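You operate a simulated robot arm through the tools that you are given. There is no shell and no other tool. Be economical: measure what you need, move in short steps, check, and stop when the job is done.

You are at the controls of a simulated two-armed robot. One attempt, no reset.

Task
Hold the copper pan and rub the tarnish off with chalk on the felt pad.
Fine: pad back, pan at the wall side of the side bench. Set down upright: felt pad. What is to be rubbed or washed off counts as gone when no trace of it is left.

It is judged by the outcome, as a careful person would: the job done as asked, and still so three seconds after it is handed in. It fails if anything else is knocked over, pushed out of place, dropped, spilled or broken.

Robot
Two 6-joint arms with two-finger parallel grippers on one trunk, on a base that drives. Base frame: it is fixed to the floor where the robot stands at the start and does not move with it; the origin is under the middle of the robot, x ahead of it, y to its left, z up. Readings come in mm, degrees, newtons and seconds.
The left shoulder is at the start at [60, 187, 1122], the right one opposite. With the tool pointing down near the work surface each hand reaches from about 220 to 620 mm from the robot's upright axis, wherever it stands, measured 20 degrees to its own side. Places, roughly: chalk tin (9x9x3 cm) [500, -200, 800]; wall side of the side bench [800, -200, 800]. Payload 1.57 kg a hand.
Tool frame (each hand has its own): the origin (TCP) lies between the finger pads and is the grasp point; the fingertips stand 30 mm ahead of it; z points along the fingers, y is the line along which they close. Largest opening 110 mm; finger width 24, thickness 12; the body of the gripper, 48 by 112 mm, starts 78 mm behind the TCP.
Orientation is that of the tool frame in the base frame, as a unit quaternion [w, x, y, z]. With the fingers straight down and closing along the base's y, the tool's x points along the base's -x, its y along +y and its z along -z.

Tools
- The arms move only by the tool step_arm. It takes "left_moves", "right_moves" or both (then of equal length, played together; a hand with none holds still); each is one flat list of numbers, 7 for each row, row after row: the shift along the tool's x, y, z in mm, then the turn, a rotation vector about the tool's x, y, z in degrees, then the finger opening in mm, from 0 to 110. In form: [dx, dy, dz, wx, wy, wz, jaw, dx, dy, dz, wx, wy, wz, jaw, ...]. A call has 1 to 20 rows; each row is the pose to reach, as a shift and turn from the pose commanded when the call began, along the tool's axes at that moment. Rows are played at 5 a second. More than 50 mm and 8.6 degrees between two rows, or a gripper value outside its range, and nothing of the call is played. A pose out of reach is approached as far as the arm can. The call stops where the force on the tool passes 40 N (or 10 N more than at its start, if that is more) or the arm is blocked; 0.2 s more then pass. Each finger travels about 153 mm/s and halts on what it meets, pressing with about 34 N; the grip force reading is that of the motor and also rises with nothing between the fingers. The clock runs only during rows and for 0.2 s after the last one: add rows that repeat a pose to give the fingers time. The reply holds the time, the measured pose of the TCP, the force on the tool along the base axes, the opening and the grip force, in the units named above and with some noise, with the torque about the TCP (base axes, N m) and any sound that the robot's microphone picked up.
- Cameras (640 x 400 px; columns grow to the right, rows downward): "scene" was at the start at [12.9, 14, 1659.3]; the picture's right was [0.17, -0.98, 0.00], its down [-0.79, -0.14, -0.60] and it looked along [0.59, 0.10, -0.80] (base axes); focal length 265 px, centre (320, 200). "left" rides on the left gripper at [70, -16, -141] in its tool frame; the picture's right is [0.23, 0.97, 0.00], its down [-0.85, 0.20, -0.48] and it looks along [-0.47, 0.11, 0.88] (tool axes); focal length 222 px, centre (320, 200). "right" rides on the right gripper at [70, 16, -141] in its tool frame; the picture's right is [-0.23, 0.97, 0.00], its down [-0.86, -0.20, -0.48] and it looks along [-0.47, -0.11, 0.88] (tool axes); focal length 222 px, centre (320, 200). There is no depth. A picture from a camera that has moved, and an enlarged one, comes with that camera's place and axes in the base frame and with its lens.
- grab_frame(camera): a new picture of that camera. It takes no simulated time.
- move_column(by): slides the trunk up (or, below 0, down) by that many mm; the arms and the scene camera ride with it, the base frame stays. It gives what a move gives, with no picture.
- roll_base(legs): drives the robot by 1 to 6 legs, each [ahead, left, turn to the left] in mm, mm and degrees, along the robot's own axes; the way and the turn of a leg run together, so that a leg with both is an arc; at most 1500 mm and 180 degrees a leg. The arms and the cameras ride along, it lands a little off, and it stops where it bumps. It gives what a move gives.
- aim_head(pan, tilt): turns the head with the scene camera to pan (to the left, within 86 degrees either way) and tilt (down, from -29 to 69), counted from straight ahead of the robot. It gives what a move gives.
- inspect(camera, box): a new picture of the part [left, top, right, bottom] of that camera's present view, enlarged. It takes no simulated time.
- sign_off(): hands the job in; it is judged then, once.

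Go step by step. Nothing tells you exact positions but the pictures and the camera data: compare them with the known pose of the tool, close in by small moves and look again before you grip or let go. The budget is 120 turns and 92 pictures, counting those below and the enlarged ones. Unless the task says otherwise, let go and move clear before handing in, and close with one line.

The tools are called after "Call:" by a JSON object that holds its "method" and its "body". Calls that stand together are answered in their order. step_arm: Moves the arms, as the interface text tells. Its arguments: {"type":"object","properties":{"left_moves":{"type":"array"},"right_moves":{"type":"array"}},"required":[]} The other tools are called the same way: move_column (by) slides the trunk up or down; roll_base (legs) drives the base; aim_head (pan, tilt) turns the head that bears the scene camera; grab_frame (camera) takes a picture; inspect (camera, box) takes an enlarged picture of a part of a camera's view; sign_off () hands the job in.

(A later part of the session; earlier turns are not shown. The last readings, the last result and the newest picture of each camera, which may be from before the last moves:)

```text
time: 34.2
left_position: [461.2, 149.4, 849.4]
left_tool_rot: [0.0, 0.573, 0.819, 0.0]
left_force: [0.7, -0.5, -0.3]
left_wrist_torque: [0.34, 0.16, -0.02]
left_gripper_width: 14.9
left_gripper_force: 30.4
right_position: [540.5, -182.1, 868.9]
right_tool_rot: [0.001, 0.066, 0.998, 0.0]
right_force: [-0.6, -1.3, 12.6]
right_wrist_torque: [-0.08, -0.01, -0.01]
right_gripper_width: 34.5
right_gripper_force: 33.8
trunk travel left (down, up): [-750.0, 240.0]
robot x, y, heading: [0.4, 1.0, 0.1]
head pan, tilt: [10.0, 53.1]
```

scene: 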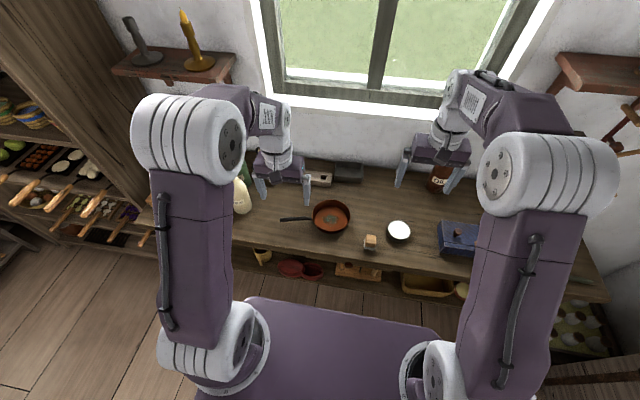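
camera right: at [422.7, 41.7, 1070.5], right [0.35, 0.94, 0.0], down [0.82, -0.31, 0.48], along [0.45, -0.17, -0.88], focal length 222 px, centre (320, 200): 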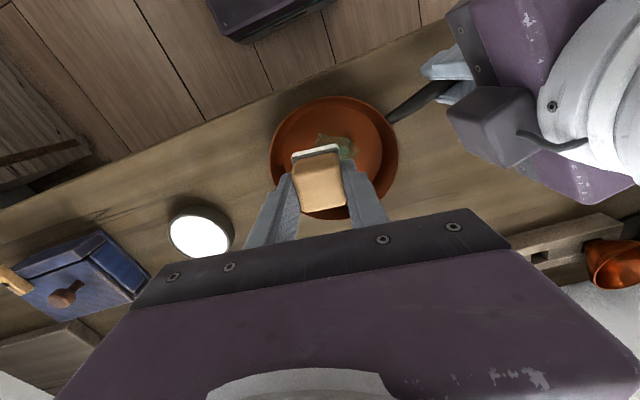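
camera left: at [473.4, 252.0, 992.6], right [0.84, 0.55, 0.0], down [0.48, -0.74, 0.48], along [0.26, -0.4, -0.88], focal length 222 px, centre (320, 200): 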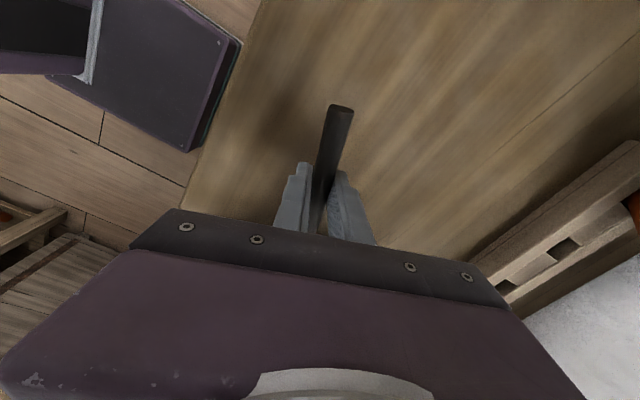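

Call:
{"method": "step_arm", "body": {"right_moves": [0, 0, -20, 0, 0, 0, 0, 0, 0, -56, 0, 0, 0, 0, 16, 46, -56, 0, 0, 0, 0, 32, 90, -56, 0, 0, 0, 0, 48, 135, -56, 0, 0, 0, 0, 60, 175, -56, 0, 0, 0, 0, 64.5, 199, -56, 0, 0, 0, 0, 64.5, 199, -15, 0, 0, 0, 0, 64.5, 199, 13, 0, 0, 0, 0, 64.5, 199, 20, 0, 0, 0, 0, 64.5, 199, 22, 0, 0, 0, 0, 64.5, 210, 22, 0, 0, 0, 0, 72, 218, 22, 0, 0, 0, 0, 76, 206, 22, 0, 0, 0, 0, 76, 194, 22, 0, 0, 0, 0, 74, 182, 22, 0, 0, 0, 0, 64.5, 178, 22, 0, 0, 0, 0, 64.5, 190, 22, 0, 0, 0, 0, 64.5, 202, 22, 0, 0, 0, 0, 60, 212, 22, 0, 0, 0, 0]}}

Call:
{"method": "step_arm", "body": {"right_moves": [-7, -8, 0, 0, 0, 0, 0, -12, -20, 0, 0, 0, 0, 0, -8, -32, 0, 0, 0, 0, 0, 4, -36, 0, 0, 0, 0, 0, 4, -24, 0, 0, 0, 0, 0, 4, -12, 0, 0, 0, 0, 0, 4, 0, 0, 0, 0, 0, 0, 12, -4, 0, 0, 0, 0, 0, 14, -16, 0, 0, 0, 0, 0, 8, -28, 0, 0, 0, 0, 0, 2, -20, 0, 0, 0, 0, 0, 2, -13, -30, 0, 0, 0, 0, 2, -13, -75, 0, 0, 0, 0, 6, -45, -75, 0, 0, 0, 0, 10, -85, -75, 0, 0, 0, 0, 12, -117, -75, 0, 0, 0, 0, 12, -117, -75, 0, 0, 0, 0]}}

Call:
{"method": "inspect", "body": {"camera": "scene", "box": [320, 215, 360, 245]}}

Call:
{"method": "grab_frame", "body": {"camera": "right"}}

```text
time: 37.3
left_position: [460.6, 148.6, 850.9]
left_tool_rot: [0.002, 0.574, 0.819, 0.0]
left_force: [-1.6, 3.4, 3.8]
left_wrist_torque: [-0.45, -0.27, 0.24]
left_gripper_width: 15.3
left_gripper_force: 31.1
right_position: [493.4, 30.6, 848.8]
right_tool_rot: [0.005, 0.065, 0.998, 0.003]
right_force: [-1.8, -2.7, 9.9]
right_wrist_torque: [-0.25, 0.19, -0.03]
right_gripper_width: 34.5
right_gripper_force: 34.1
trunk travel left (down, up): [-750.0, 240.0]
robot x, y, heading: [1.4, 1.2, 0.0]
head pan, tilt: [10.0, 53.1]
stopped in row 15 (right hand): the force on the tool passed its limit (the readings are from after the stop); the commanded pose is now the measured one
```

```text
time: 40.9
left_position: [461.7, 149.6, 850.5]
left_tool_rot: [0.001, 0.573, 0.82, 0.001]
left_force: [1.5, 0.0, 7.3]
left_wrist_torque: [-0.42, -0.14, 0.03]
left_gripper_width: 14.9
left_gripper_force: 30.5
right_position: [466.1, -84.1, 921.0]
right_tool_rot: [0.003, 0.066, 0.998, 0.003]
right_force: [0.5, 0.2, 0.1]
right_wrist_torque: [0.02, 0.01, 0.01]
right_gripper_width: 34.8
right_gripper_force: 34.3
trunk travel left (down, up): [-750.0, 240.0]
robot x, y, heading: [-3.5, 2.3, 0.0]
head pan, tilt: [10.0, 53.1]
```

```text
13.33 times, centred on (340, 230) of scene
camera zoom: at [12.2, 14.3, 1659.4], right [0.17, -0.98, 0.0], down [-0.79, -0.14, -0.6], along [0.59, 0.1, -0.8], focal length 3535 px, centre (53, -200)
```

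zoom: 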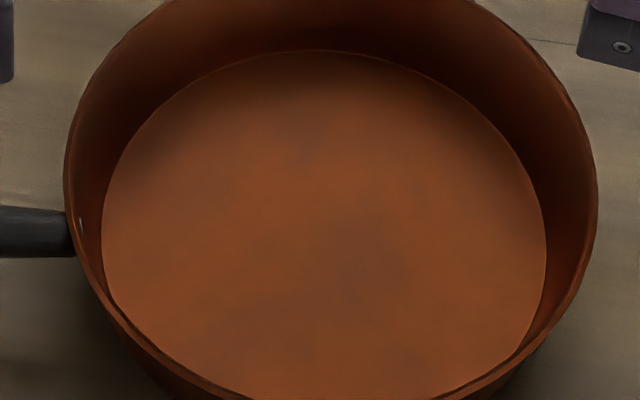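

```text
56 pictures are left
camera right: at [398.4, -59.6, 1062.5], right [0.35, 0.94, 0.01], down [0.82, -0.31, 0.48], along [0.45, -0.16, -0.88], focal length 222 px, centre (320, 200)
```

right: 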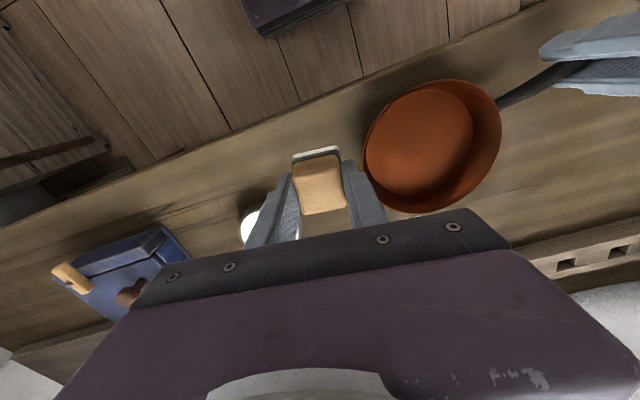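

The mottling is the same again, so it is the copper's own texture and the tarnish is gone. I'll put the pad back at [481.5, -86].

Call:
{"method": "step_arm", "body": {"right_moves": [-15.5, 0, 0, 0, 0, 0, 0, -15.5, 0, 40, 0, 0, 0, 0, -15.5, 0, 65, 0, 0, 0, 0, -15.5, 0, 70, 0, 0, 0, 0, -15.5, 0, 73, 0, 0, 0, 0]}}

Call:
{"method": "grab_frame", "body": {"camera": "right"}}

```text
time: 42.1
left_position: [461.6, 149.2, 850.7]
left_tool_rot: [-0.001, 0.574, 0.819, 0.0]
left_force: [1.3, 2.1, 8.0]
left_wrist_torque: [-0.46, -0.2, 0.11]
left_gripper_width: 15.0
left_gripper_force: 31.3
right_position: [481.0, -85.4, 848.4]
right_tool_rot: [0.003, 0.066, 0.998, 0.003]
right_force: [-0.3, 0.5, -0.8]
right_wrist_torque: [0.0, -0.03, 0.03]
right_gripper_width: 34.9
right_gripper_force: 34.1
trunk travel left (down, up): [-750.0, 240.0]
robot x, y, heading: [-2.0, -2.2, -0.1]
head pan, tilt: [10.0, 53.1]
```

```text
55 pictures are left
camera right: at [414.1, -61.1, 989.0], right [0.35, 0.94, 0.01], down [0.82, -0.31, 0.48], along [0.46, -0.16, -0.88], focal length 222 px, centre (320, 200)
```

right: 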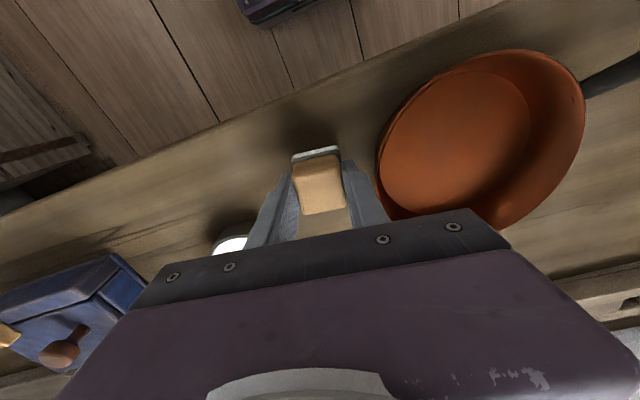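

I'll lower to contact, then open only to 44 mm because the pan rim is close to the fingers.

Call:
{"method": "step_arm", "body": {"right_moves": [0, 0, 2, 0, 0, 0, 0, 0, 0, 3, 0, 0, 0, 0, 0, 0, 4, 0, 0, 0, 0]}}

```text
time: 42.9
left_position: [462.9, 148.3, 850.5]
left_tool_rot: [0.001, 0.574, 0.819, 0.0]
left_force: [1.5, 0.6, 8.0]
left_wrist_torque: [-0.45, -0.19, 0.06]
left_gripper_width: 15.1
left_gripper_force: 31.1
right_position: [481.2, -86.8, 845.0]
right_tool_rot: [0.004, 0.066, 0.998, 0.003]
right_force: [-0.6, 0.1, -1.2]
right_wrist_torque: [0.0, 0.0, 0.0]
right_gripper_width: 34.8
right_gripper_force: 34.1
trunk travel left (down, up): [-750.0, 240.0]
robot x, y, heading: [1.8, 2.6, -0.0]
head pan, tilt: [10.0, 53.1]
```

Call:
{"method": "step_arm", "body": {"right_moves": [0, 0, 1, 0, 0, 0, 0, 0, 0, 2, 0, 0, 0, 0, 0, 0, 2.5, 0, 0, 0, 0]}}

```text
time: 43.7
left_position: [459.5, 150.1, 850.0]
left_tool_rot: [-0.001, 0.575, 0.818, 0.0]
left_force: [0.8, 1.4, -0.8]
left_wrist_torque: [0.32, 0.12, 0.0]
left_gripper_width: 15.1
left_gripper_force: 31.1
right_position: [481.7, -86.6, 844.7]
right_tool_rot: [0.005, 0.065, 0.998, 0.003]
right_force: [-2.0, -0.8, 20.4]
right_wrist_torque: [-0.28, 0.3, 0.02]
right_gripper_width: 34.7
right_gripper_force: 34.8
trunk travel left (down, up): [-750.0, 240.0]
robot x, y, heading: [-4.1, 0.8, -0.2]
head pan, tilt: [10.0, 53.1]
```

Firm contact, so I'll ease off, open, and lift clear.

Call:
{"method": "step_arm", "body": {"right_moves": [0, 0, -2, 0, 0, 0, 0, 0, 0, -2, 0, 0, 0, 38, 0, 0, -2, 0, 0, 0, 44, 0, 0, -2, 0, 0, 0, 44, 0, 0, -20, 0, 0, 0, 44, 0, 0, -50, 0, 0, 0, 44, 0, 0, -90, 0, 0, 0, 44, 0, 0, -130, 0, 0, 0, 80]}}

Call:
{"method": "grab_frame", "body": {"camera": "right"}}

Call:
{"method": "grab_frame", "body": {"camera": "scene"}}

```text
time: 45.5
left_position: [461.1, 148.7, 849.9]
left_tool_rot: [-0.001, 0.574, 0.819, 0.0]
left_force: [-2.6, 1.9, 3.4]
left_wrist_torque: [-0.12, -0.03, -0.08]
left_gripper_width: 15.1
left_gripper_force: 31.2
right_position: [480.4, -85.4, 973.7]
right_tool_rot: [0.003, 0.066, 0.998, 0.003]
right_force: [0.0, -0.6, 0.6]
right_wrist_torque: [0.01, -0.01, 0.02]
right_gripper_width: 79.8
right_gripper_force: 0.0
trunk travel left (down, up): [-750.0, 240.0]
robot x, y, heading: [-0.5, -4.3, 0.1]
head pan, tilt: [10.0, 53.1]
```

```text
54 pictures are left
camera right: at [413.2, -61.4, 1114.0], right [0.35, 0.94, 0.01], down [0.82, -0.31, 0.48], along [0.45, -0.16, -0.88], focal length 222 px, centre (320, 200)
```

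right: 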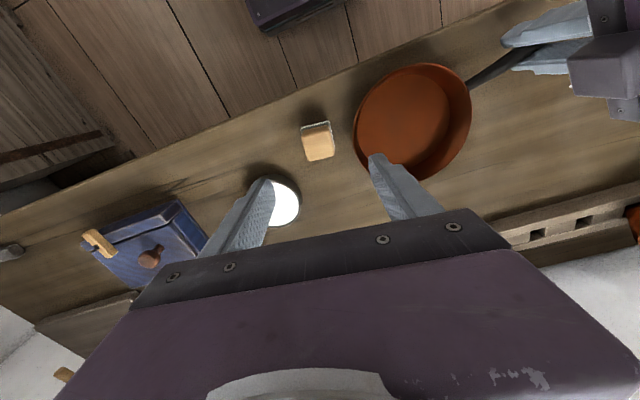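

```text
53 pictures are left
camera scene: at [12.0, 14.3, 1659.3], right [0.17, -0.98, 0.0], down [-0.79, -0.14, -0.6], along [0.59, 0.1, -0.8], focal length 265 px, centre (320, 200)
```

scene: 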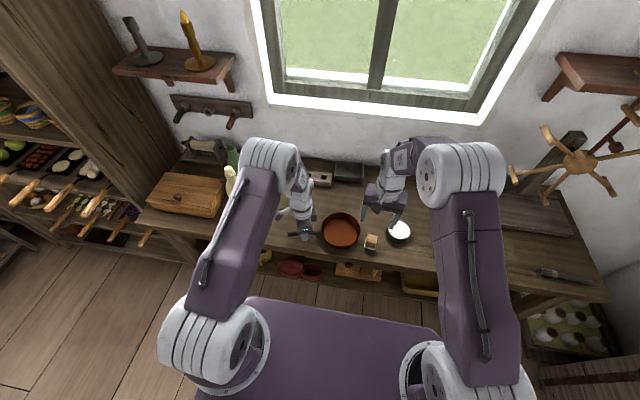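

The pad is back and upright. Before planning the carry, I'll test how the pan behaves with a small 15 mm lift by the handle.

Call:
{"method": "step_arm", "body": {"left_moves": [0, 0, -5, 0, 0, 0, 0, 0, 0, -10, 0, 0, 0, 0, 0, 0, -15, 0, 0, 0, 0, 0, 0, -15, 0, 0, 0, 0]}}

Call:
{"method": "grab_frame", "body": {"camera": "right"}}

Call:
{"method": "inspect", "body": {"camera": "scene", "box": [280, 190, 400, 265]}}

```text
time: 46.5
left_position: [462.6, 148.3, 864.5]
left_tool_rot: [0.0, 0.573, 0.819, 0.0]
left_force: [-0.2, -0.6, -2.7]
left_wrist_torque: [0.34, 0.12, 0.01]
left_gripper_width: 15.1
left_gripper_force: 31.0
right_position: [481.2, -86.8, 973.0]
right_tool_rot: [0.003, 0.066, 0.998, 0.004]
right_force: [0.3, -0.3, -0.1]
right_wrist_torque: [0.01, 0.0, 0.01]
right_gripper_width: 79.8
right_gripper_force: 0.0
trunk travel left (down, up): [-750.0, 240.0]
robot x, y, heading: [2.8, 3.3, -0.1]
head pan, tilt: [10.0, 53.1]
```

```text
52 pictures are left
camera right: at [414.4, -61.5, 1113.2], right [0.35, 0.94, 0.01], down [0.82, -0.31, 0.48], along [0.45, -0.16, -0.88], focal length 222 px, centre (320, 200)
```

right: 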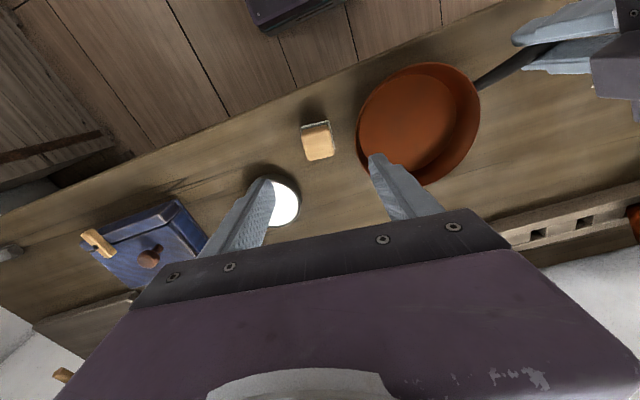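

```text
5.33 times, centred on (340, 228) of scene
camera zoom: at [13.7, 14.1, 1659.3], right [0.17, -0.98, 0.0], down [-0.79, -0.14, -0.6], along [0.59, 0.1, -0.8], focal length 1414 px, centre (213, 53)
```

zoom: 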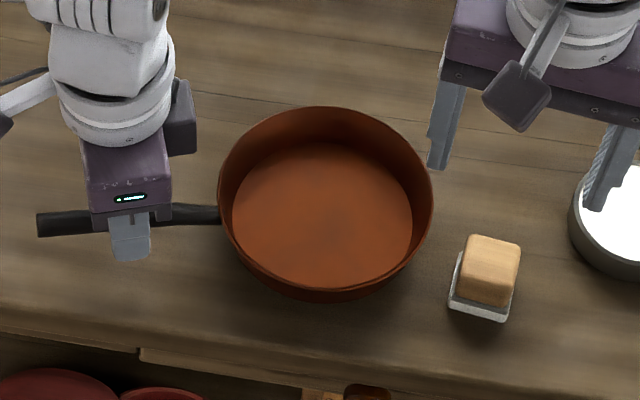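

The whole pan (about 0.28 kg) lifted level, so the handle grip can carry it. Now I'll look at the destination and at the gap between the base and the bench.

Call:
{"method": "aim_head", "body": {"pan": -12, "tilt": 40}}

Call:
{"method": "grab_frame", "body": {"camera": "scene"}}

Call:
{"method": "aim_head", "body": {"pan": 0, "tilt": 69}}

Call:
{"method": "grab_frame", "body": {"camera": "scene"}}

```text
time: 47.4
left_position: [461.9, 149.6, 863.8]
left_tool_rot: [0.0, 0.574, 0.819, 0.0]
left_force: [-0.4, 0.7, -2.6]
left_wrist_torque: [0.32, 0.12, 0.01]
left_gripper_width: 14.7
left_gripper_force: 31.3
right_position: [481.7, -86.1, 971.9]
right_tool_rot: [0.003, 0.065, 0.998, 0.003]
right_force: [-0.2, -0.9, 0.5]
right_wrist_torque: [-0.02, -0.02, -0.03]
right_gripper_width: 79.9
right_gripper_force: 0.2
trunk travel left (down, up): [-750.0, 240.0]
robot x, y, heading: [1.7, 3.8, -0.1]
head pan, tilt: [-12.0, 40.0]
```

```text
50 pictures are left
camera scene: at [23.9, -16.3, 1677.6], right [-0.21, -0.98, 0.0], down [-0.63, 0.13, -0.77], along [0.75, -0.16, -0.64], focal length 265 px, centre (320, 200)
```

scene: 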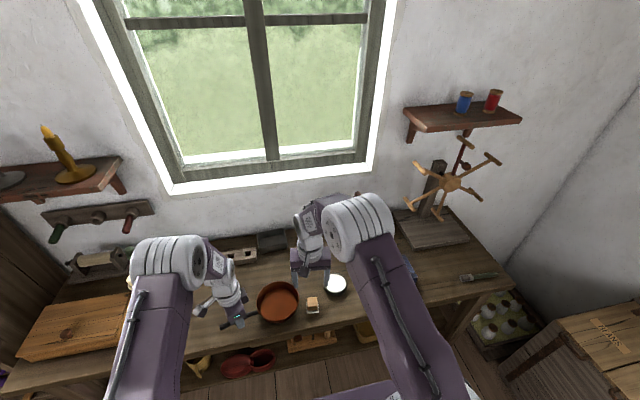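

```text
time: 48.3
left_position: [462.2, 148.6, 864.7]
left_tool_rot: [0.0, 0.573, 0.819, 0.0]
left_force: [0.1, 0.1, -2.9]
left_wrist_torque: [0.37, 0.14, -0.03]
left_gripper_width: 15.0
left_gripper_force: 30.9
right_position: [481.3, -86.2, 971.7]
right_tool_rot: [0.003, 0.065, 0.998, 0.003]
right_force: [0.6, 0.7, -0.4]
right_wrist_torque: [0.02, -0.01, -0.01]
right_gripper_width: 79.8
right_gripper_force: 0.1
trunk travel left (down, up): [-750.0, 240.0]
robot x, y, heading: [3.6, 1.3, -0.1]
head pan, tilt: [0.0, 68.8]
```

```text
49 pictures are left
camera scene: at [-3.2, 1.2, 1641.6], right [0.0, -1.0, 0.0], down [-0.93, 0.0, -0.36], along [0.36, 0.0, -0.93], focal length 265 px, centre (320, 200)
```

scene: 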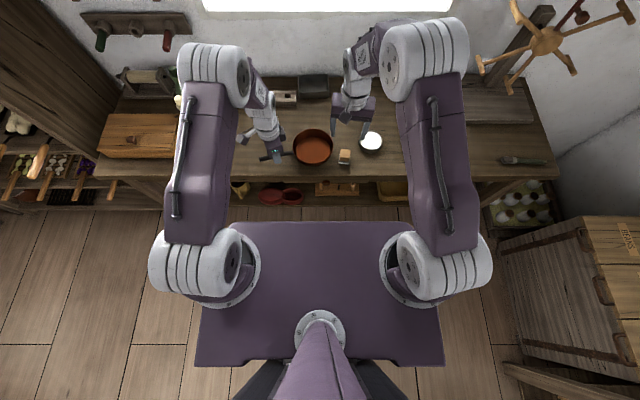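

The bench runs from x≈398 to the wall at ≈881, and the base has about 70 mm of room ahead. The right shoulder lines up with the spot, so the left hand will turn the pan handle towards the robot and set it at about [575, 0] for the right hand to take. The right hand clears out first.

Call:
{"method": "step_arm", "body": {"left_moves": [0, 0, -12, 0, 0, 0, 0, 0, 0, -25, 0, 0, 0, 0, 0, 0, -25, 0, 0, 0, 0, -13.4, -6.7, -25, 0, 0, -7, 0, -26.8, -13.4, -25, 0, 0, -14, 0, -40.3, -20.1, -25, 0, 0, -21, 0, -53.7, -26.8, -25, 0, 0, -28, 0, -67.1, -33.5, -25, 0, 0, -35, 0, -80.5, -40.2, -25, 0, 0, -42, 0, -94, -46.9, -25, 0, 0, -49, 0, -107.4, -53.6, -25, 0, 0, -56, 0, -120.8, -60.3, -25, 0, 0, -63, 0, -134.2, -67, -25, 0, 0, -70, 0, -134.2, -67, -25, 0, 0, -70, 0], "right_moves": [-5, -40, -10, 0, 0, -2, 80, -10, -80, -20, 0, 0, -4, 80, -15, -120, -30, 0, 0, -6, 80, -21, -159, -30, 0, 0, -7.5, 80, -21, -159, -30, 0, 0, -7.5, 80, -21, -159, -30, 0, 0, -7.5, 80, -21, -159, -30, 0, 0, -7.5, 80, -21, -159, -30, 0, 0, -7.5, 80, -21, -159, -30, 0, 0, -7.5, 80, -21, -159, -30, 0, 0, -7.5, 80, -21, -159, -30, 0, 0, -7.5, 80, -21, -159, -30, 0, 0, -7.5, 80, -21, -159, -30, 0, 0, -7.5, 80, -21, -159, -30, 0, 0, -7.5, 80]}}

Call:
{"method": "grab_frame", "body": {"camera": "scene"}}

Call:
{"method": "grab_frame", "body": {"camera": "right"}}

```text
time: 51.3
left_position: [444.3, 0.6, 888.5]
left_tool_rot: [0.0, -0.001, 1.0, 0.0]
left_force: [0.1, -0.2, -2.8]
left_wrist_torque: [-0.02, 0.35, -0.01]
left_gripper_width: 15.2
left_gripper_force: 31.0
right_position: [481.5, -247.9, 998.6]
right_tool_rot: [0.003, 0.0, 1.0, 0.004]
right_force: [-1.1, -0.2, 1.0]
right_wrist_torque: [0.0, -0.01, -0.01]
right_gripper_width: 80.1
right_gripper_force: 0.1
trunk travel left (down, up): [-750.0, 240.0]
robot x, y, heading: [4.1, 1.5, -0.2]
head pan, tilt: [0.0, 68.8]
```

```text
48 pictures are left
camera scene: at [-3.2, 1.5, 1641.5], right [0.0, -1.0, 0.0], down [-0.93, 0.0, -0.36], along [0.36, 0.0, -0.93], focal length 265 px, centre (320, 200)
```

scene: 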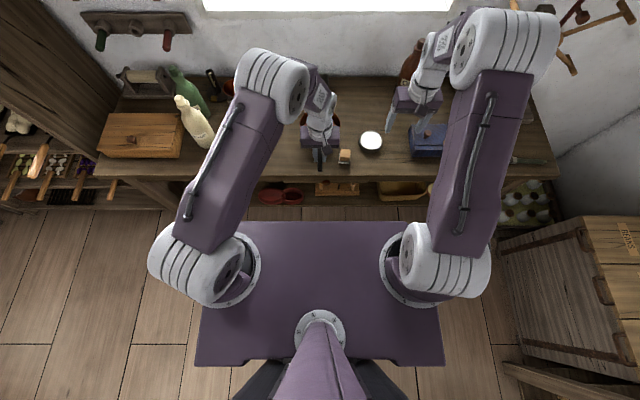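

```text
47 pictures are left
camera right: at [411.7, -231.6, 1139.8], right [0.23, 0.97, 0.01], down [0.85, -0.2, 0.48], along [0.47, -0.1, -0.88], focal length 222 px, centre (320, 200)
```

right: 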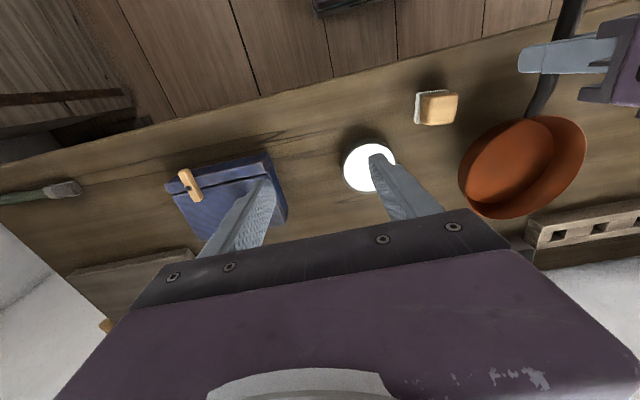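

The pan hangs level with its handle towards me. I'll lower it onto the bench here.

Call:
{"method": "step_arm", "body": {"left_moves": [0, 0, 15, 0, 0, 0, 0, 0, 0, 28, 0, 0, 0, 0, 0, 0, 33, 0, 0, 0, 0, 0, 0, 36, 0, 0, 0, 0, 0, 0, 38, 0, 0, 0, 0, 0, 0, 39, 0, 0, 0, 0]}}

Call:
{"method": "grab_frame", "body": {"camera": "right"}}

```text
time: 52.7
left_position: [445.8, -0.6, 851.2]
left_tool_rot: [0.0, 0.0, 1.0, -0.001]
left_force: [-0.8, -0.4, -0.4]
left_wrist_torque: [0.01, -0.27, 0.03]
left_gripper_width: 15.0
left_gripper_force: 31.0
right_position: [481.1, -247.7, 999.7]
right_tool_rot: [0.003, 0.0, 1.0, 0.003]
right_force: [0.7, 0.4, -0.2]
right_wrist_torque: [0.03, 0.02, 0.01]
right_gripper_width: 79.9
right_gripper_force: 0.1
trunk travel left (down, up): [-750.0, 240.0]
robot x, y, heading: [-0.3, 0.7, -0.1]
head pan, tilt: [0.0, 68.8]
```

```text
46 pictures are left
camera right: at [411.2, -231.9, 1140.0], right [0.23, 0.97, 0.01], down [0.85, -0.2, 0.48], along [0.47, -0.1, -0.88], focal length 222 px, centre (320, 200)
```

right: 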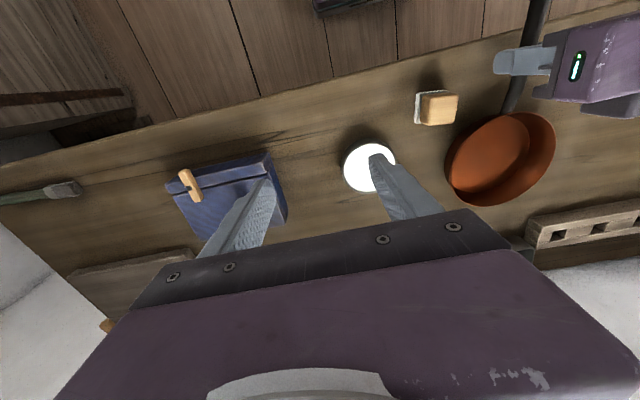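

The pan is resting on the bench. I'll release it, raise the left hand, and move it off to the left.

Call:
{"method": "step_arm", "body": {"left_moves": [0, 0, 0, 0, 0, 0, 20, 0, 0, 0, 0, 0, 0, 30, 0, 0, 0, 0, 0, 0, 40, 0, 0, 0, 0, 0, 0, 40, 0, 0, -25, 0, 0, 0, 40, 0, 0, -60, 0, 0, 0, 40, 0, 0, -100, 0, 0, 0, 60, 0, 0, -140, 0, 0, 0, 60, 10, 45, -150, 0, 0, 0, 60, 20, 90, -160, 0, 0, 0, 60, 30, 135, -170, 0, 0, 0, 60, 40, 180, -180, 0, 0, 0, 60, 50, 225, -190, 0, 0, 0, 60]}}

Call:
{"method": "grab_frame", "body": {"camera": "scene"}}

Call:
{"method": "inspect", "body": {"camera": "scene", "box": [220, 60, 460, 210]}}

```text
time: 55.5
left_position: [396.2, 227.4, 1042.8]
left_tool_rot: [0.001, 0.001, 1.0, -0.001]
left_force: [0.4, 0.5, 0.3]
left_wrist_torque: [-0.02, -0.01, 0.01]
left_gripper_width: 60.2
left_gripper_force: 0.0
right_position: [480.7, -246.2, 998.9]
right_tool_rot: [0.004, 0.0, 1.0, 0.003]
right_force: [-0.3, -0.1, 0.4]
right_wrist_torque: [0.0, -0.02, 0.01]
right_gripper_width: 80.0
right_gripper_force: 0.0
trunk travel left (down, up): [-750.0, 240.0]
robot x, y, heading: [-0.1, 0.5, -0.2]
head pan, tilt: [0.0, 68.8]
```

```text
45 pictures are left
camera scene: at [-4.8, 2.9, 1641.5], right [0.0, -1.0, 0.0], down [-0.93, 0.0, -0.36], along [0.36, 0.0, -0.93], focal length 265 px, centre (320, 200)
```

scene: 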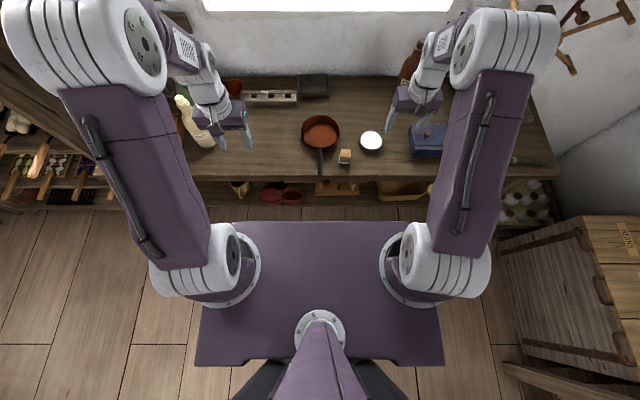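

```text
2.67 times, centred on (340, 135) of scene
camera zoom: at [-4.8, 2.9, 1641.5], right [0.0, -1.0, 0.0], down [-0.93, 0.0, -0.36], along [0.36, 0.0, -0.93], focal length 707 px, centre (267, 373)
```

zoom: 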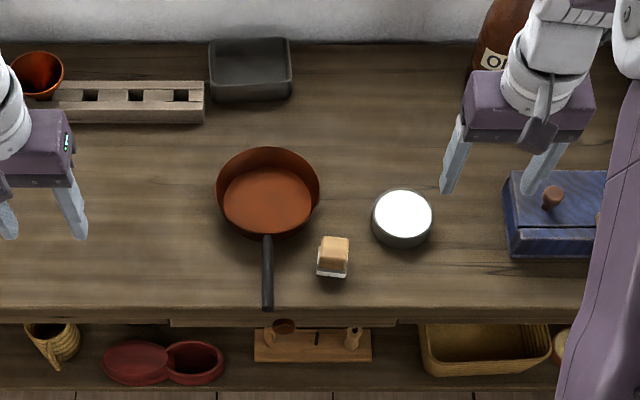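

The pan stands flat with its handle along x at y≈1. The right hand will move above the handle at x≈445, pitched 25° with the fingertips forward to gain reach.

Call:
{"method": "step_arm", "body": {"right_moves": [5, 35, 10, 0, -4, 0, 80, 10, 70, 20, 0, -8, 0, 80, 15, 105, 30, 0, -12, 0, 80, 20, 140, 40, 0, -16, 0, 70, 25, 175, 50, 0, -20, 0, 60, 30, 210, 60, 0, -25, 0, 50, 37, 248, 75, 0, -25, 0, 50, 37, 248, 85, 0, -25, 0, 50, 37, 248, 85, 0, -25, 0, 50]}}

Call:
{"method": "grab_frame", "body": {"camera": "right"}}

Call:
{"method": "inspect", "body": {"camera": "scene", "box": [260, 80, 420, 200]}}

```text
time: 57.5
left_position: [395.4, 226.9, 1043.0]
left_tool_rot: [0.0, 0.0, 1.0, 0.0]
left_force: [0.0, -1.0, -0.8]
left_wrist_torque: [-0.03, -0.01, 0.01]
left_gripper_width: 59.9
left_gripper_force: 0.1
right_position: [443.0, 2.7, 916.3]
right_tool_rot: [0.22, 0.001, 0.976, 0.003]
right_force: [0.1, 0.2, -0.7]
right_wrist_torque: [-0.02, 0.0, -0.01]
right_gripper_width: 50.0
right_gripper_force: 0.0
right hand out of reach, approached as far as the arm can: row 5
trunk travel left (down, up): [-750.0, 240.0]
robot x, y, heading: [-1.9, -4.7, -0.2]
head pan, tilt: [0.0, 68.8]
```

```text
43 pictures are left
camera right: at [320.1, 17.8, 1014.8], right [0.21, 0.97, 0.1], down [0.57, -0.2, 0.8], along [0.8, -0.11, -0.59], focal length 222 px, centre (320, 200)
```

right: 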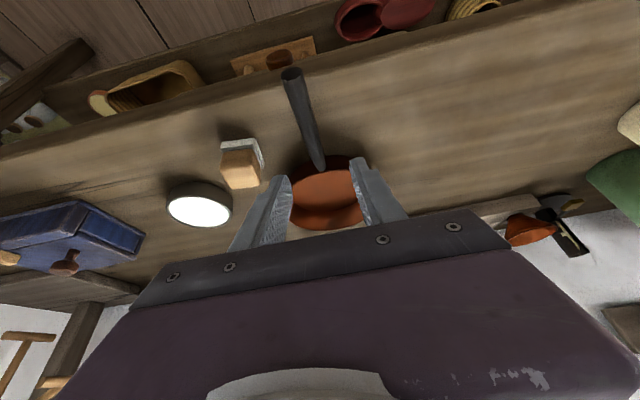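

```text
3.33 times, centred on (340, 140) of scene
camera zoom: at [-4.3, 1.9, 1641.5], right [0.0, -1.0, 0.0], down [-0.93, 0.0, -0.36], along [0.36, 0.0, -0.93], focal length 884 px, centre (253, 400)
```

zoom: 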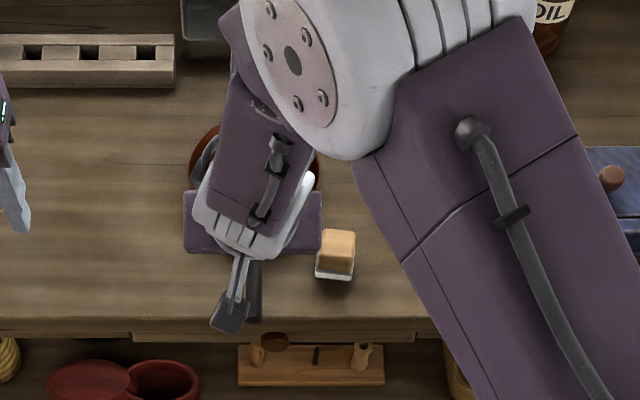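

The handle lies at y≈-0.5 between the open fingers. I'll descend straight onto it, then look.

Call:
{"method": "step_arm", "body": {"right_moves": [7, -3, 15, 0, 0, 0, 50, 14, -3, 31, 0, 0, 0, 50, 21, -3, 47, 0, 0, 0, 50, 26.6, -3, 60.5, 0, 0, 0, 50, 26.6, -3, 60.5, 0, 0, 0, 50]}}

Call:
{"method": "grab_frame", "body": {"camera": "right"}}

Call:
{"method": "grab_frame", "body": {"camera": "left"}}

```text
time: 58.7
left_position: [396.7, 226.2, 1041.8]
left_tool_rot: [0.0, 0.0, 1.0, 0.0]
left_force: [0.7, -1.2, -0.1]
left_wrist_torque: [0.0, 0.0, -0.01]
left_gripper_width: 59.9
left_gripper_force: 0.0
right_position: [447.8, 0.1, 850.5]
right_tool_rot: [0.22, 0.001, 0.975, 0.003]
right_force: [-0.4, 0.4, -0.1]
right_wrist_torque: [-0.02, -0.01, 0.0]
right_gripper_width: 50.0
right_gripper_force: 0.0
trunk travel left (down, up): [-750.0, 240.0]
robot x, y, heading: [-0.0, -2.2, 0.1]
head pan, tilt: [0.0, 68.8]
```

```text
41 pictures are left
camera right: at [324.5, 16.0, 947.7], right [0.21, 0.97, 0.1], down [0.57, -0.2, 0.8], along [0.8, -0.1, -0.59], focal length 222 px, centre (320, 200)
```

right: 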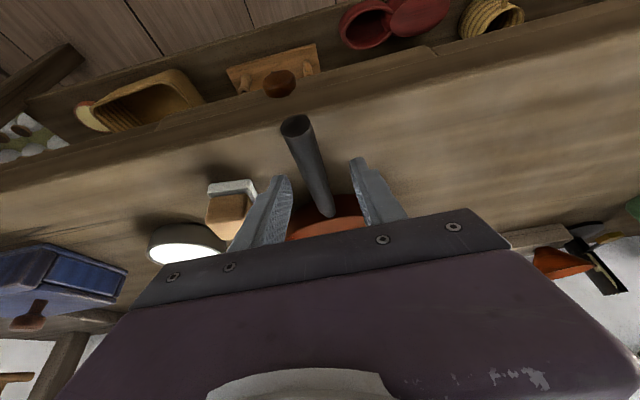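

```text
40 pictures are left
camera left: at [325.5, 211.6, 1183.6], right [-0.23, 0.97, 0.0], down [0.86, 0.2, 0.48], along [0.47, 0.11, -0.88], focal length 222 px, centre (320, 200)
```

left: 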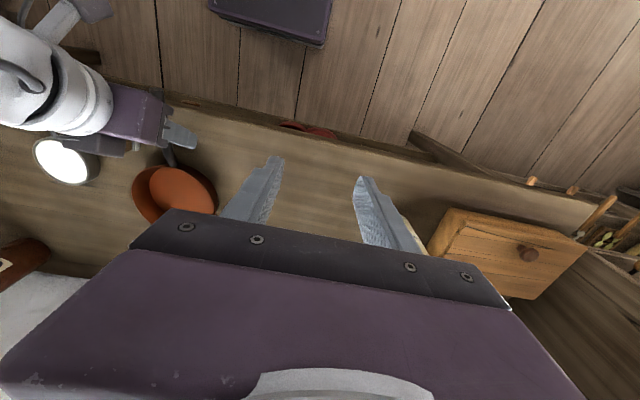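

The handle sits between the fingers. I'll close and test-lift vertically.

Call:
{"method": "step_arm", "body": {"right_moves": [0, 0, 0, 0, 0, 0, 30, 0, 0, 0, 0, 0, 0, 10, 0, 0, 0, 0, 0, 0, 0, 0, 0, 0, 0, 0, 0, 0, 0, 0, 0, 0, 0, 0, 0, -4.3, 0, -9, 0, 0, 0, 0, -10.8, 0, -22.6, 0, 0, 0, 0, -10.8, 0, -22.6, 0, 0, 0, 0]}}

Call:
{"method": "grab_frame", "body": {"camera": "left"}}

Call:
{"method": "inspect", "body": {"camera": "right", "box": [200, 90, 440, 250]}}

```text
time: 60.5
left_position: [396.9, 227.4, 1041.6]
left_tool_rot: [0.0, -0.001, 1.0, 0.0]
left_force: [-1.1, 0.1, 0.4]
left_wrist_torque: [-0.02, -0.02, 0.0]
left_gripper_width: 59.9
left_gripper_force: 0.0
right_position: [447.2, -0.6, 873.9]
right_tool_rot: [0.219, 0.001, 0.976, 0.003]
right_force: [0.4, -0.5, -2.9]
right_wrist_torque: [0.0, 0.35, 0.03]
right_gripper_width: 15.2
right_gripper_force: 30.7
trunk travel left (down, up): [-750.0, 240.0]
robot x, y, heading: [-1.0, 1.3, -0.0]
head pan, tilt: [0.0, 68.8]
```

```text
39 pictures are left
camera left: at [326.4, 211.6, 1183.4], right [-0.23, 0.97, 0.0], down [0.86, 0.2, 0.48], along [0.47, 0.11, -0.88], focal length 222 px, centre (320, 200)
```

left: 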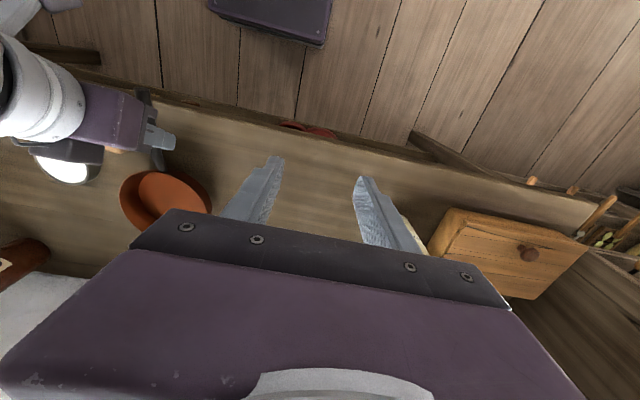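

```text
2.50 times, centred on (320, 170) of right
camera zoom: at [324.6, 14.5, 973.2], right [0.21, 0.97, 0.1], down [0.57, -0.2, 0.8], along [0.8, -0.11, -0.6], focal length 555 px, centre (320, 275)
```

zoom: 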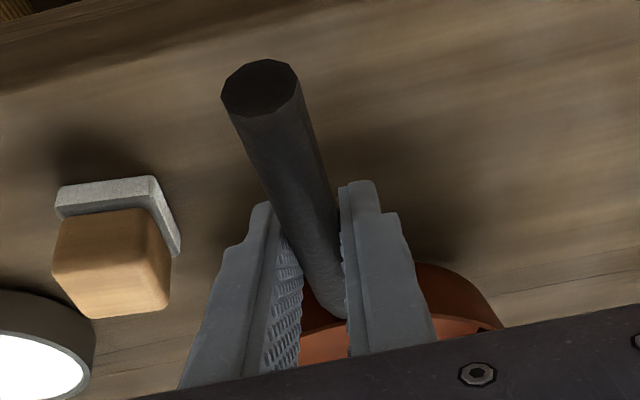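

The pan is held level (2.9 N, 0.35 N·m). I'll lift it to about 865 bottom height and carry it right to y≈-190.

Call:
{"method": "step_arm", "body": {"right_moves": [-10, 0, -20, 0, 0, 0, 0, -19.4, 0, -40.6, 0, 0, 0, 0, -30, -27, -35.5, 0, 0, 0, 0, -41, -54, -30, 0, 0, 0, 0, -52, -82, -25, 0, 0, 0, 0, -63, -110, -20, 0, 0, 0, 0, -70, -137, -16, 0, 0, 0, 0, -78, -164, -12, 0, 0, 0, 0, -85.3, -190, -9.2, 0, 0, 0, 0, -85.3, -190, -9.2, 0, 0, 0, 0]}}

Call:
{"method": "grab_frame", "body": {"camera": "scene"}}

Call:
{"method": "grab_frame", "body": {"camera": "left"}}

```text
time: 62.7
left_position: [397.0, 224.7, 1041.8]
left_tool_rot: [0.001, 0.0, 1.0, 0.0]
left_force: [-0.4, 0.4, 0.1]
left_wrist_torque: [0.02, 0.01, 0.01]
left_gripper_width: 60.0
left_gripper_force: 0.1
right_position: [506.8, -145.6, 916.1]
right_tool_rot: [0.219, 0.001, 0.976, 0.001]
right_force: [0.3, 0.4, -2.6]
right_wrist_torque: [0.01, 0.33, -0.03]
right_gripper_width: 14.9
right_gripper_force: 30.9
right hand out of reach, approached as far as the arm can: row 8, 9, 10
trunk travel left (down, up): [-750.0, 240.0]
robot x, y, heading: [-0.4, -4.1, -0.1]
head pan, tilt: [0.0, 68.8]
```

```text
37 pictures are left
camera scene: at [-3.3, 0.7, 1641.5], right [0.0, -1.0, 0.0], down [-0.93, 0.0, -0.36], along [0.36, 0.0, -0.93], focal length 265 px, centre (320, 200)
```

scene: 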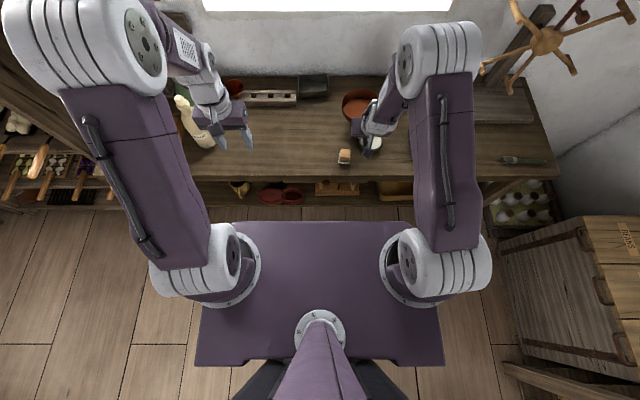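

```text
36 pictures are left
camera left: at [326.2, 211.1, 1183.5], right [-0.23, 0.97, 0.0], down [0.86, 0.2, 0.48], along [0.47, 0.11, -0.88], focal length 222 px, centre (320, 200)
```

left: 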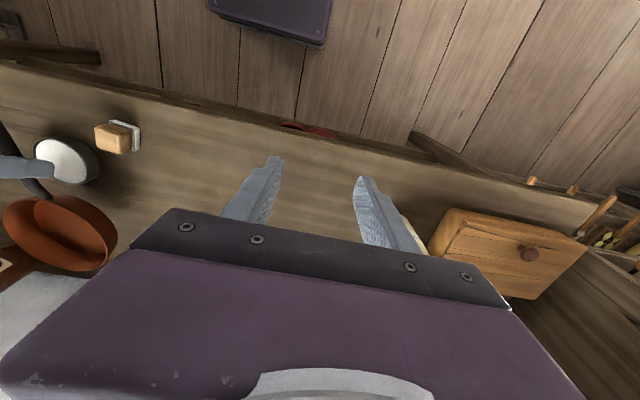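

The arm hit a wrist singularity with the forearm nearly in line with the pitched tool. Reaching further out should clear it, so I'll go forward first, then right.

Call:
{"method": "step_arm", "body": {"right_moves": [-20, 0, 9.7, 0, 0, 0, 0, -40, 0, 19.4, 0, 0, 0, 0, -60, 0, 29, 0, 0, 0, 0, -81, 0, 38.7, 0, 0, 0, 0, -81, 0, 38.7, 0, 0, 0, 0]}}

```text
time: 63.9
left_position: [397.1, 224.8, 1040.7]
left_tool_rot: [0.0, 0.0, 1.0, 0.0]
left_force: [0.5, -0.6, 0.0]
left_wrist_torque: [0.05, -0.01, 0.0]
left_gripper_width: 59.9
left_gripper_force: 0.0
right_position: [598.3, -145.8, 914.7]
right_tool_rot: [0.219, -0.001, 0.976, 0.004]
right_force: [-0.6, 0.7, -3.6]
right_wrist_torque: [-0.03, 0.36, 0.0]
right_gripper_width: 15.1
right_gripper_force: 30.9
right hand out of reach, approached as far as the arm can: row 2, 3, 4
trunk travel left (down, up): [-750.0, 240.0]
robot x, y, heading: [0.7, 1.8, -0.0]
head pan, tilt: [0.0, 68.8]
```

Call:
{"method": "step_arm", "body": {"right_moves": [0, -14, 0, 0, 0, 0, 0, 0, -28, 0, 0, 0, 0, 0, 0, -42, 0, 0, 0, 0, 0, 0, -54, 0, 0, 0, 0, 0, 0, -54, 0, 0, 0, 0, 0]}}

Call:
{"method": "inspect", "body": {"camera": "scene", "box": [260, 60, 460, 190]}}

Call:
{"method": "grab_frame", "body": {"camera": "right"}}

```text
time: 65.1
left_position: [396.9, 227.1, 1040.4]
left_tool_rot: [0.0, 0.0, 1.0, 0.0]
left_force: [0.2, 0.1, -1.3]
left_wrist_torque: [-0.01, 0.0, -0.01]
left_gripper_width: 60.0
left_gripper_force: 0.0
right_position: [599.4, -197.6, 915.3]
right_tool_rot: [0.22, 0.002, 0.976, 0.002]
right_force: [0.4, -0.6, -3.3]
right_wrist_torque: [-0.01, 0.37, 0.02]
right_gripper_width: 15.2
right_gripper_force: 30.8
trunk travel left (down, up): [-750.0, 240.0]
robot x, y, heading: [-1.1, -0.0, -0.1]
head pan, tilt: [0.0, 68.8]
```

```text
3.08 times, centred on (360, 125) of scene
camera zoom: at [-3.2, 1.3, 1641.5], right [0.0, -1.0, 0.0], down [-0.93, 0.0, -0.36], along [0.36, 0.0, -0.93], focal length 816 px, centre (197, 431)
```

zoom: 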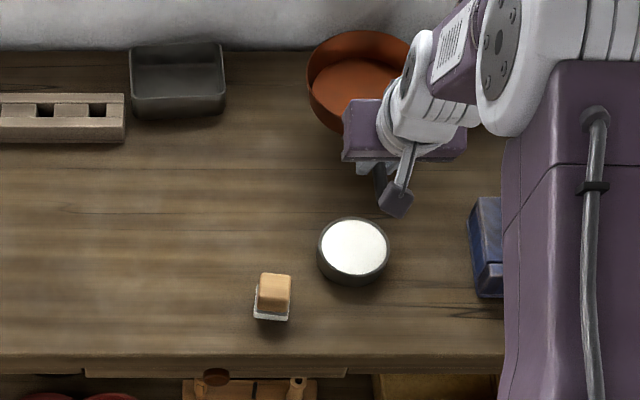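

```text
34 pictures are left
camera right: at [475.6, -183.1, 1013.6], right [0.21, 0.97, 0.1], down [0.57, -0.2, 0.8], along [0.8, -0.11, -0.59], focal length 222 px, centre (320, 200)
```

right: 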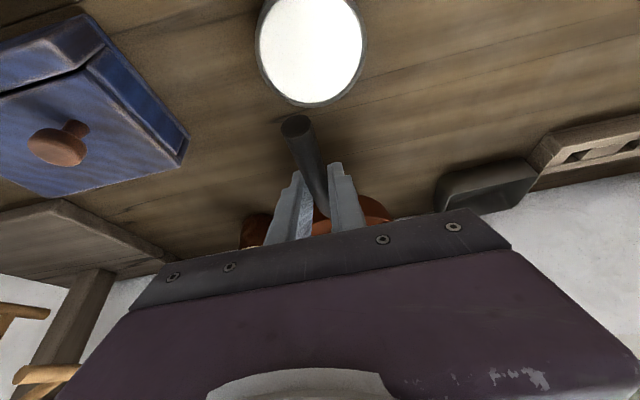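

The pan is over [730, -198], clear of the tray, oil bottle and tin. I'll extend another 54 mm towards the wall.

Call:
{"method": "step_arm", "body": {"right_moves": [-16, 0, 7.7, 0, 0, 0, 0, -32, 0, 15.5, 0, 0, 0, 0, -48.8, 0, 23.2, 0, 0, 0, 0, -48.8, 0, 23.2, 0, 0, 0, 0]}}

Call:
{"method": "aim_head", "body": {"pan": -12, "tilt": 50}}

Call:
{"method": "grab_frame", "body": {"camera": "scene"}}

```text
time: 66.1
left_position: [396.8, 226.1, 1041.4]
left_tool_rot: [0.001, 0.0, 1.0, 0.0]
left_force: [0.4, 0.4, -0.1]
left_wrist_torque: [-0.02, -0.02, -0.01]
left_gripper_width: 59.9
left_gripper_force: 0.0
right_position: [653.2, -199.1, 913.4]
right_tool_rot: [0.22, 0.001, 0.976, 0.003]
right_force: [-0.5, -0.9, -3.2]
right_wrist_torque: [-0.03, 0.38, 0.0]
right_gripper_width: 15.0
right_gripper_force: 30.9
trunk travel left (down, up): [-750.0, 240.0]
robot x, y, heading: [0.9, -2.5, 0.2]
head pan, tilt: [0.0, 68.8]
```

```text
time: 66.9
left_position: [396.3, 226.0, 1041.2]
left_tool_rot: [0.0, 0.0, 1.0, 0.0]
left_force: [0.4, 0.2, 0.0]
left_wrist_torque: [0.01, 0.01, 0.01]
left_gripper_width: 59.9
left_gripper_force: 0.0
right_position: [652.7, -200.5, 914.9]
right_tool_rot: [0.22, 0.001, 0.975, 0.003]
right_force: [0.1, 0.0, -2.8]
right_wrist_torque: [0.0, 0.32, 0.03]
right_gripper_width: 15.1
right_gripper_force: 31.1
trunk travel left (down, up): [-750.0, 240.0]
robot x, y, heading: [-2.2, -2.4, -0.2]
head pan, tilt: [-12.0, 50.0]
```

```text
33 pictures are left
camera scene: at [16.3, -14.9, 1663.4], right [-0.21, -0.98, 0.0], down [-0.75, 0.16, -0.64], along [0.63, -0.13, -0.77], focal length 265 px, centre (320, 200)
```

scene: 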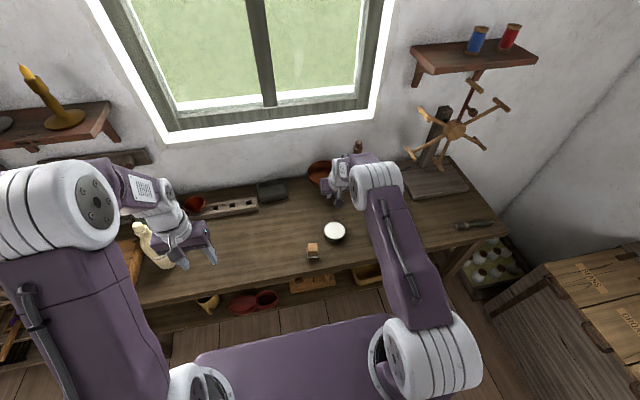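

The arm reached 653 mm without driving the base, so the pan centre is near [784, -200]. I'll check wall and bottle clearance before lowering.

Call:
{"method": "inspect", "body": {"camera": "scene", "box": [260, 130, 400, 230]}}

Call:
{"method": "grab_frame", "body": {"camera": "right"}}

```text
4.00 times, centred on (330, 180) of scene
camera zoom: at [16.3, -14.9, 1663.4], right [-0.21, -0.98, 0.0], down [-0.75, 0.16, -0.64], along [0.63, -0.13, -0.77], focal length 1061 px, centre (280, 280)
```

zoom: 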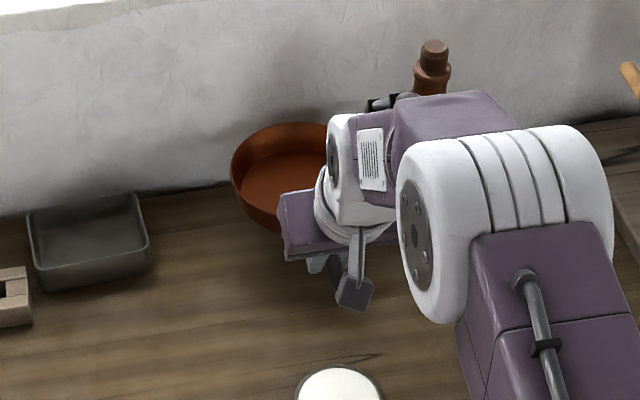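

```text
31 pictures are left
camera right: at [530.4, -183.3, 1011.6], right [0.21, 0.97, 0.1], down [0.57, -0.2, 0.8], along [0.8, -0.1, -0.59], focal length 222 px, centre (320, 200)
```

right: 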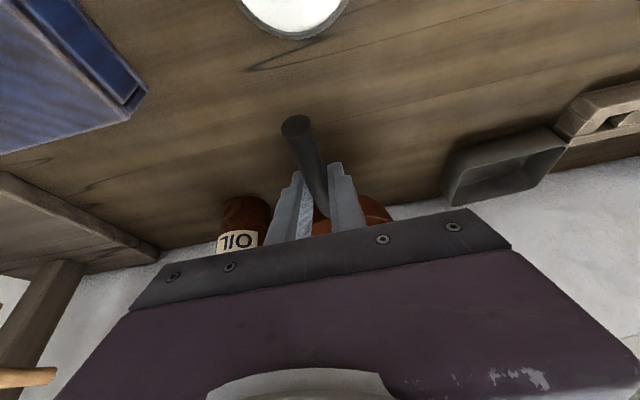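

Bottle edge is at about y=-292 and the tray at y=-32, so I'll shift 10 mm left for margin and lower the pan.

Call:
{"method": "step_arm", "body": {"right_moves": [0, 10, 0, 0, 0, 0, 0, 8.6, 10, 18, 0, 0, 0, 0, 17.2, 10, 36, 0, 0, 0, 0, 23.6, 10, 49.7, 0, 0, 0, 0, 25.4, 10, 53.3, 0, 0, 0, 0, 25.4, 10, 53.3, 0, 0, 0, 0]}}

Call:
{"method": "inspect", "body": {"camera": "scene", "box": [260, 130, 400, 230]}}

Call:
{"method": "grab_frame", "body": {"camera": "right"}}

```text
time: 68.3
left_position: [397.1, 226.7, 1040.9]
left_tool_rot: [0.0, 0.0, 1.0, 0.0]
left_force: [0.4, 0.5, 0.6]
left_wrist_torque: [0.02, 0.0, 0.01]
left_gripper_width: 59.8
left_gripper_force: 0.1
right_position: [652.2, -188.2, 854.8]
right_tool_rot: [0.22, 0.001, 0.975, 0.003]
right_force: [-1.2, -0.4, -3.8]
right_wrist_torque: [0.01, 0.35, -0.01]
right_gripper_width: 15.0
right_gripper_force: 31.3
trunk travel left (down, up): [-750.0, 240.0]
robot x, y, heading: [-1.0, -1.3, -0.2]
head pan, tilt: [-12.0, 50.0]
```

```text
4.00 times, centred on (330, 180) of scene
camera zoom: at [16.3, -15.0, 1663.5], right [-0.21, -0.98, 0.0], down [-0.75, 0.16, -0.64], along [0.63, -0.13, -0.77], focal length 1061 px, centre (280, 280)
```

zoom: 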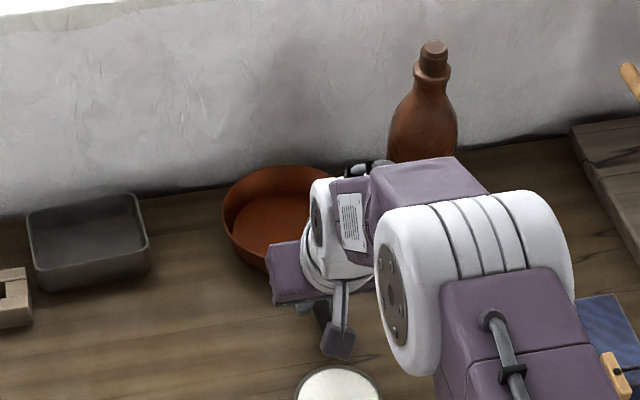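

```text
29 pictures are left
camera right: at [529.5, -172.8, 952.8], right [0.21, 0.97, 0.1], down [0.57, -0.2, 0.8], along [0.8, -0.1, -0.59], focal length 222 px, centre (320, 200)
```

right: 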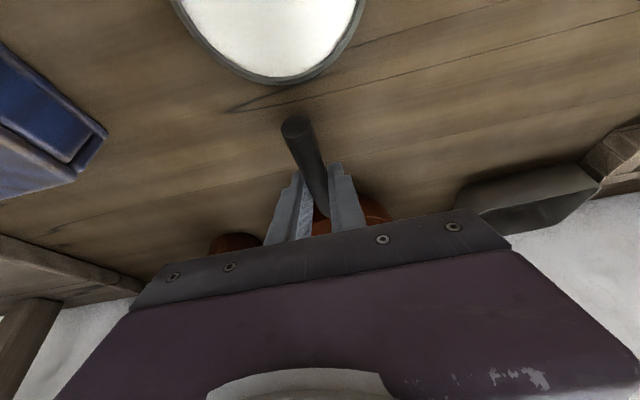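

Still clear of everything and not yet touching. I'll make the final few millimetres down.

Call:
{"method": "step_arm", "body": {"right_moves": [0.9, 0, 1.8, 0, 0, 0, 0, 1.5, 0, 3.2, 0, 0, 0, 0, 1.9, 0, 4.1, 0, 0, 0, 0, 2.3, 0, 5, 0, 0, 0, 0, 2.3, 0, 5, 0, 0, 0, 0]}}

```text
time: 69.5
left_position: [396.6, 225.9, 1042.4]
left_tool_rot: [0.0, 0.001, 1.0, 0.0]
left_force: [0.2, -0.6, 0.5]
left_wrist_torque: [0.01, 0.04, -0.04]
left_gripper_width: 59.8
left_gripper_force: 0.2
right_position: [652.3, -189.7, 849.9]
right_tool_rot: [0.22, 0.002, 0.975, 0.002]
right_force: [-0.2, -0.7, -0.6]
right_wrist_torque: [0.05, -0.1, 0.02]
right_gripper_width: 15.0
right_gripper_force: 31.0
trunk travel left (down, up): [-750.0, 240.0]
robot x, y, heading: [-2.3, 0.4, -0.1]
head pan, tilt: [-12.0, 50.0]
```

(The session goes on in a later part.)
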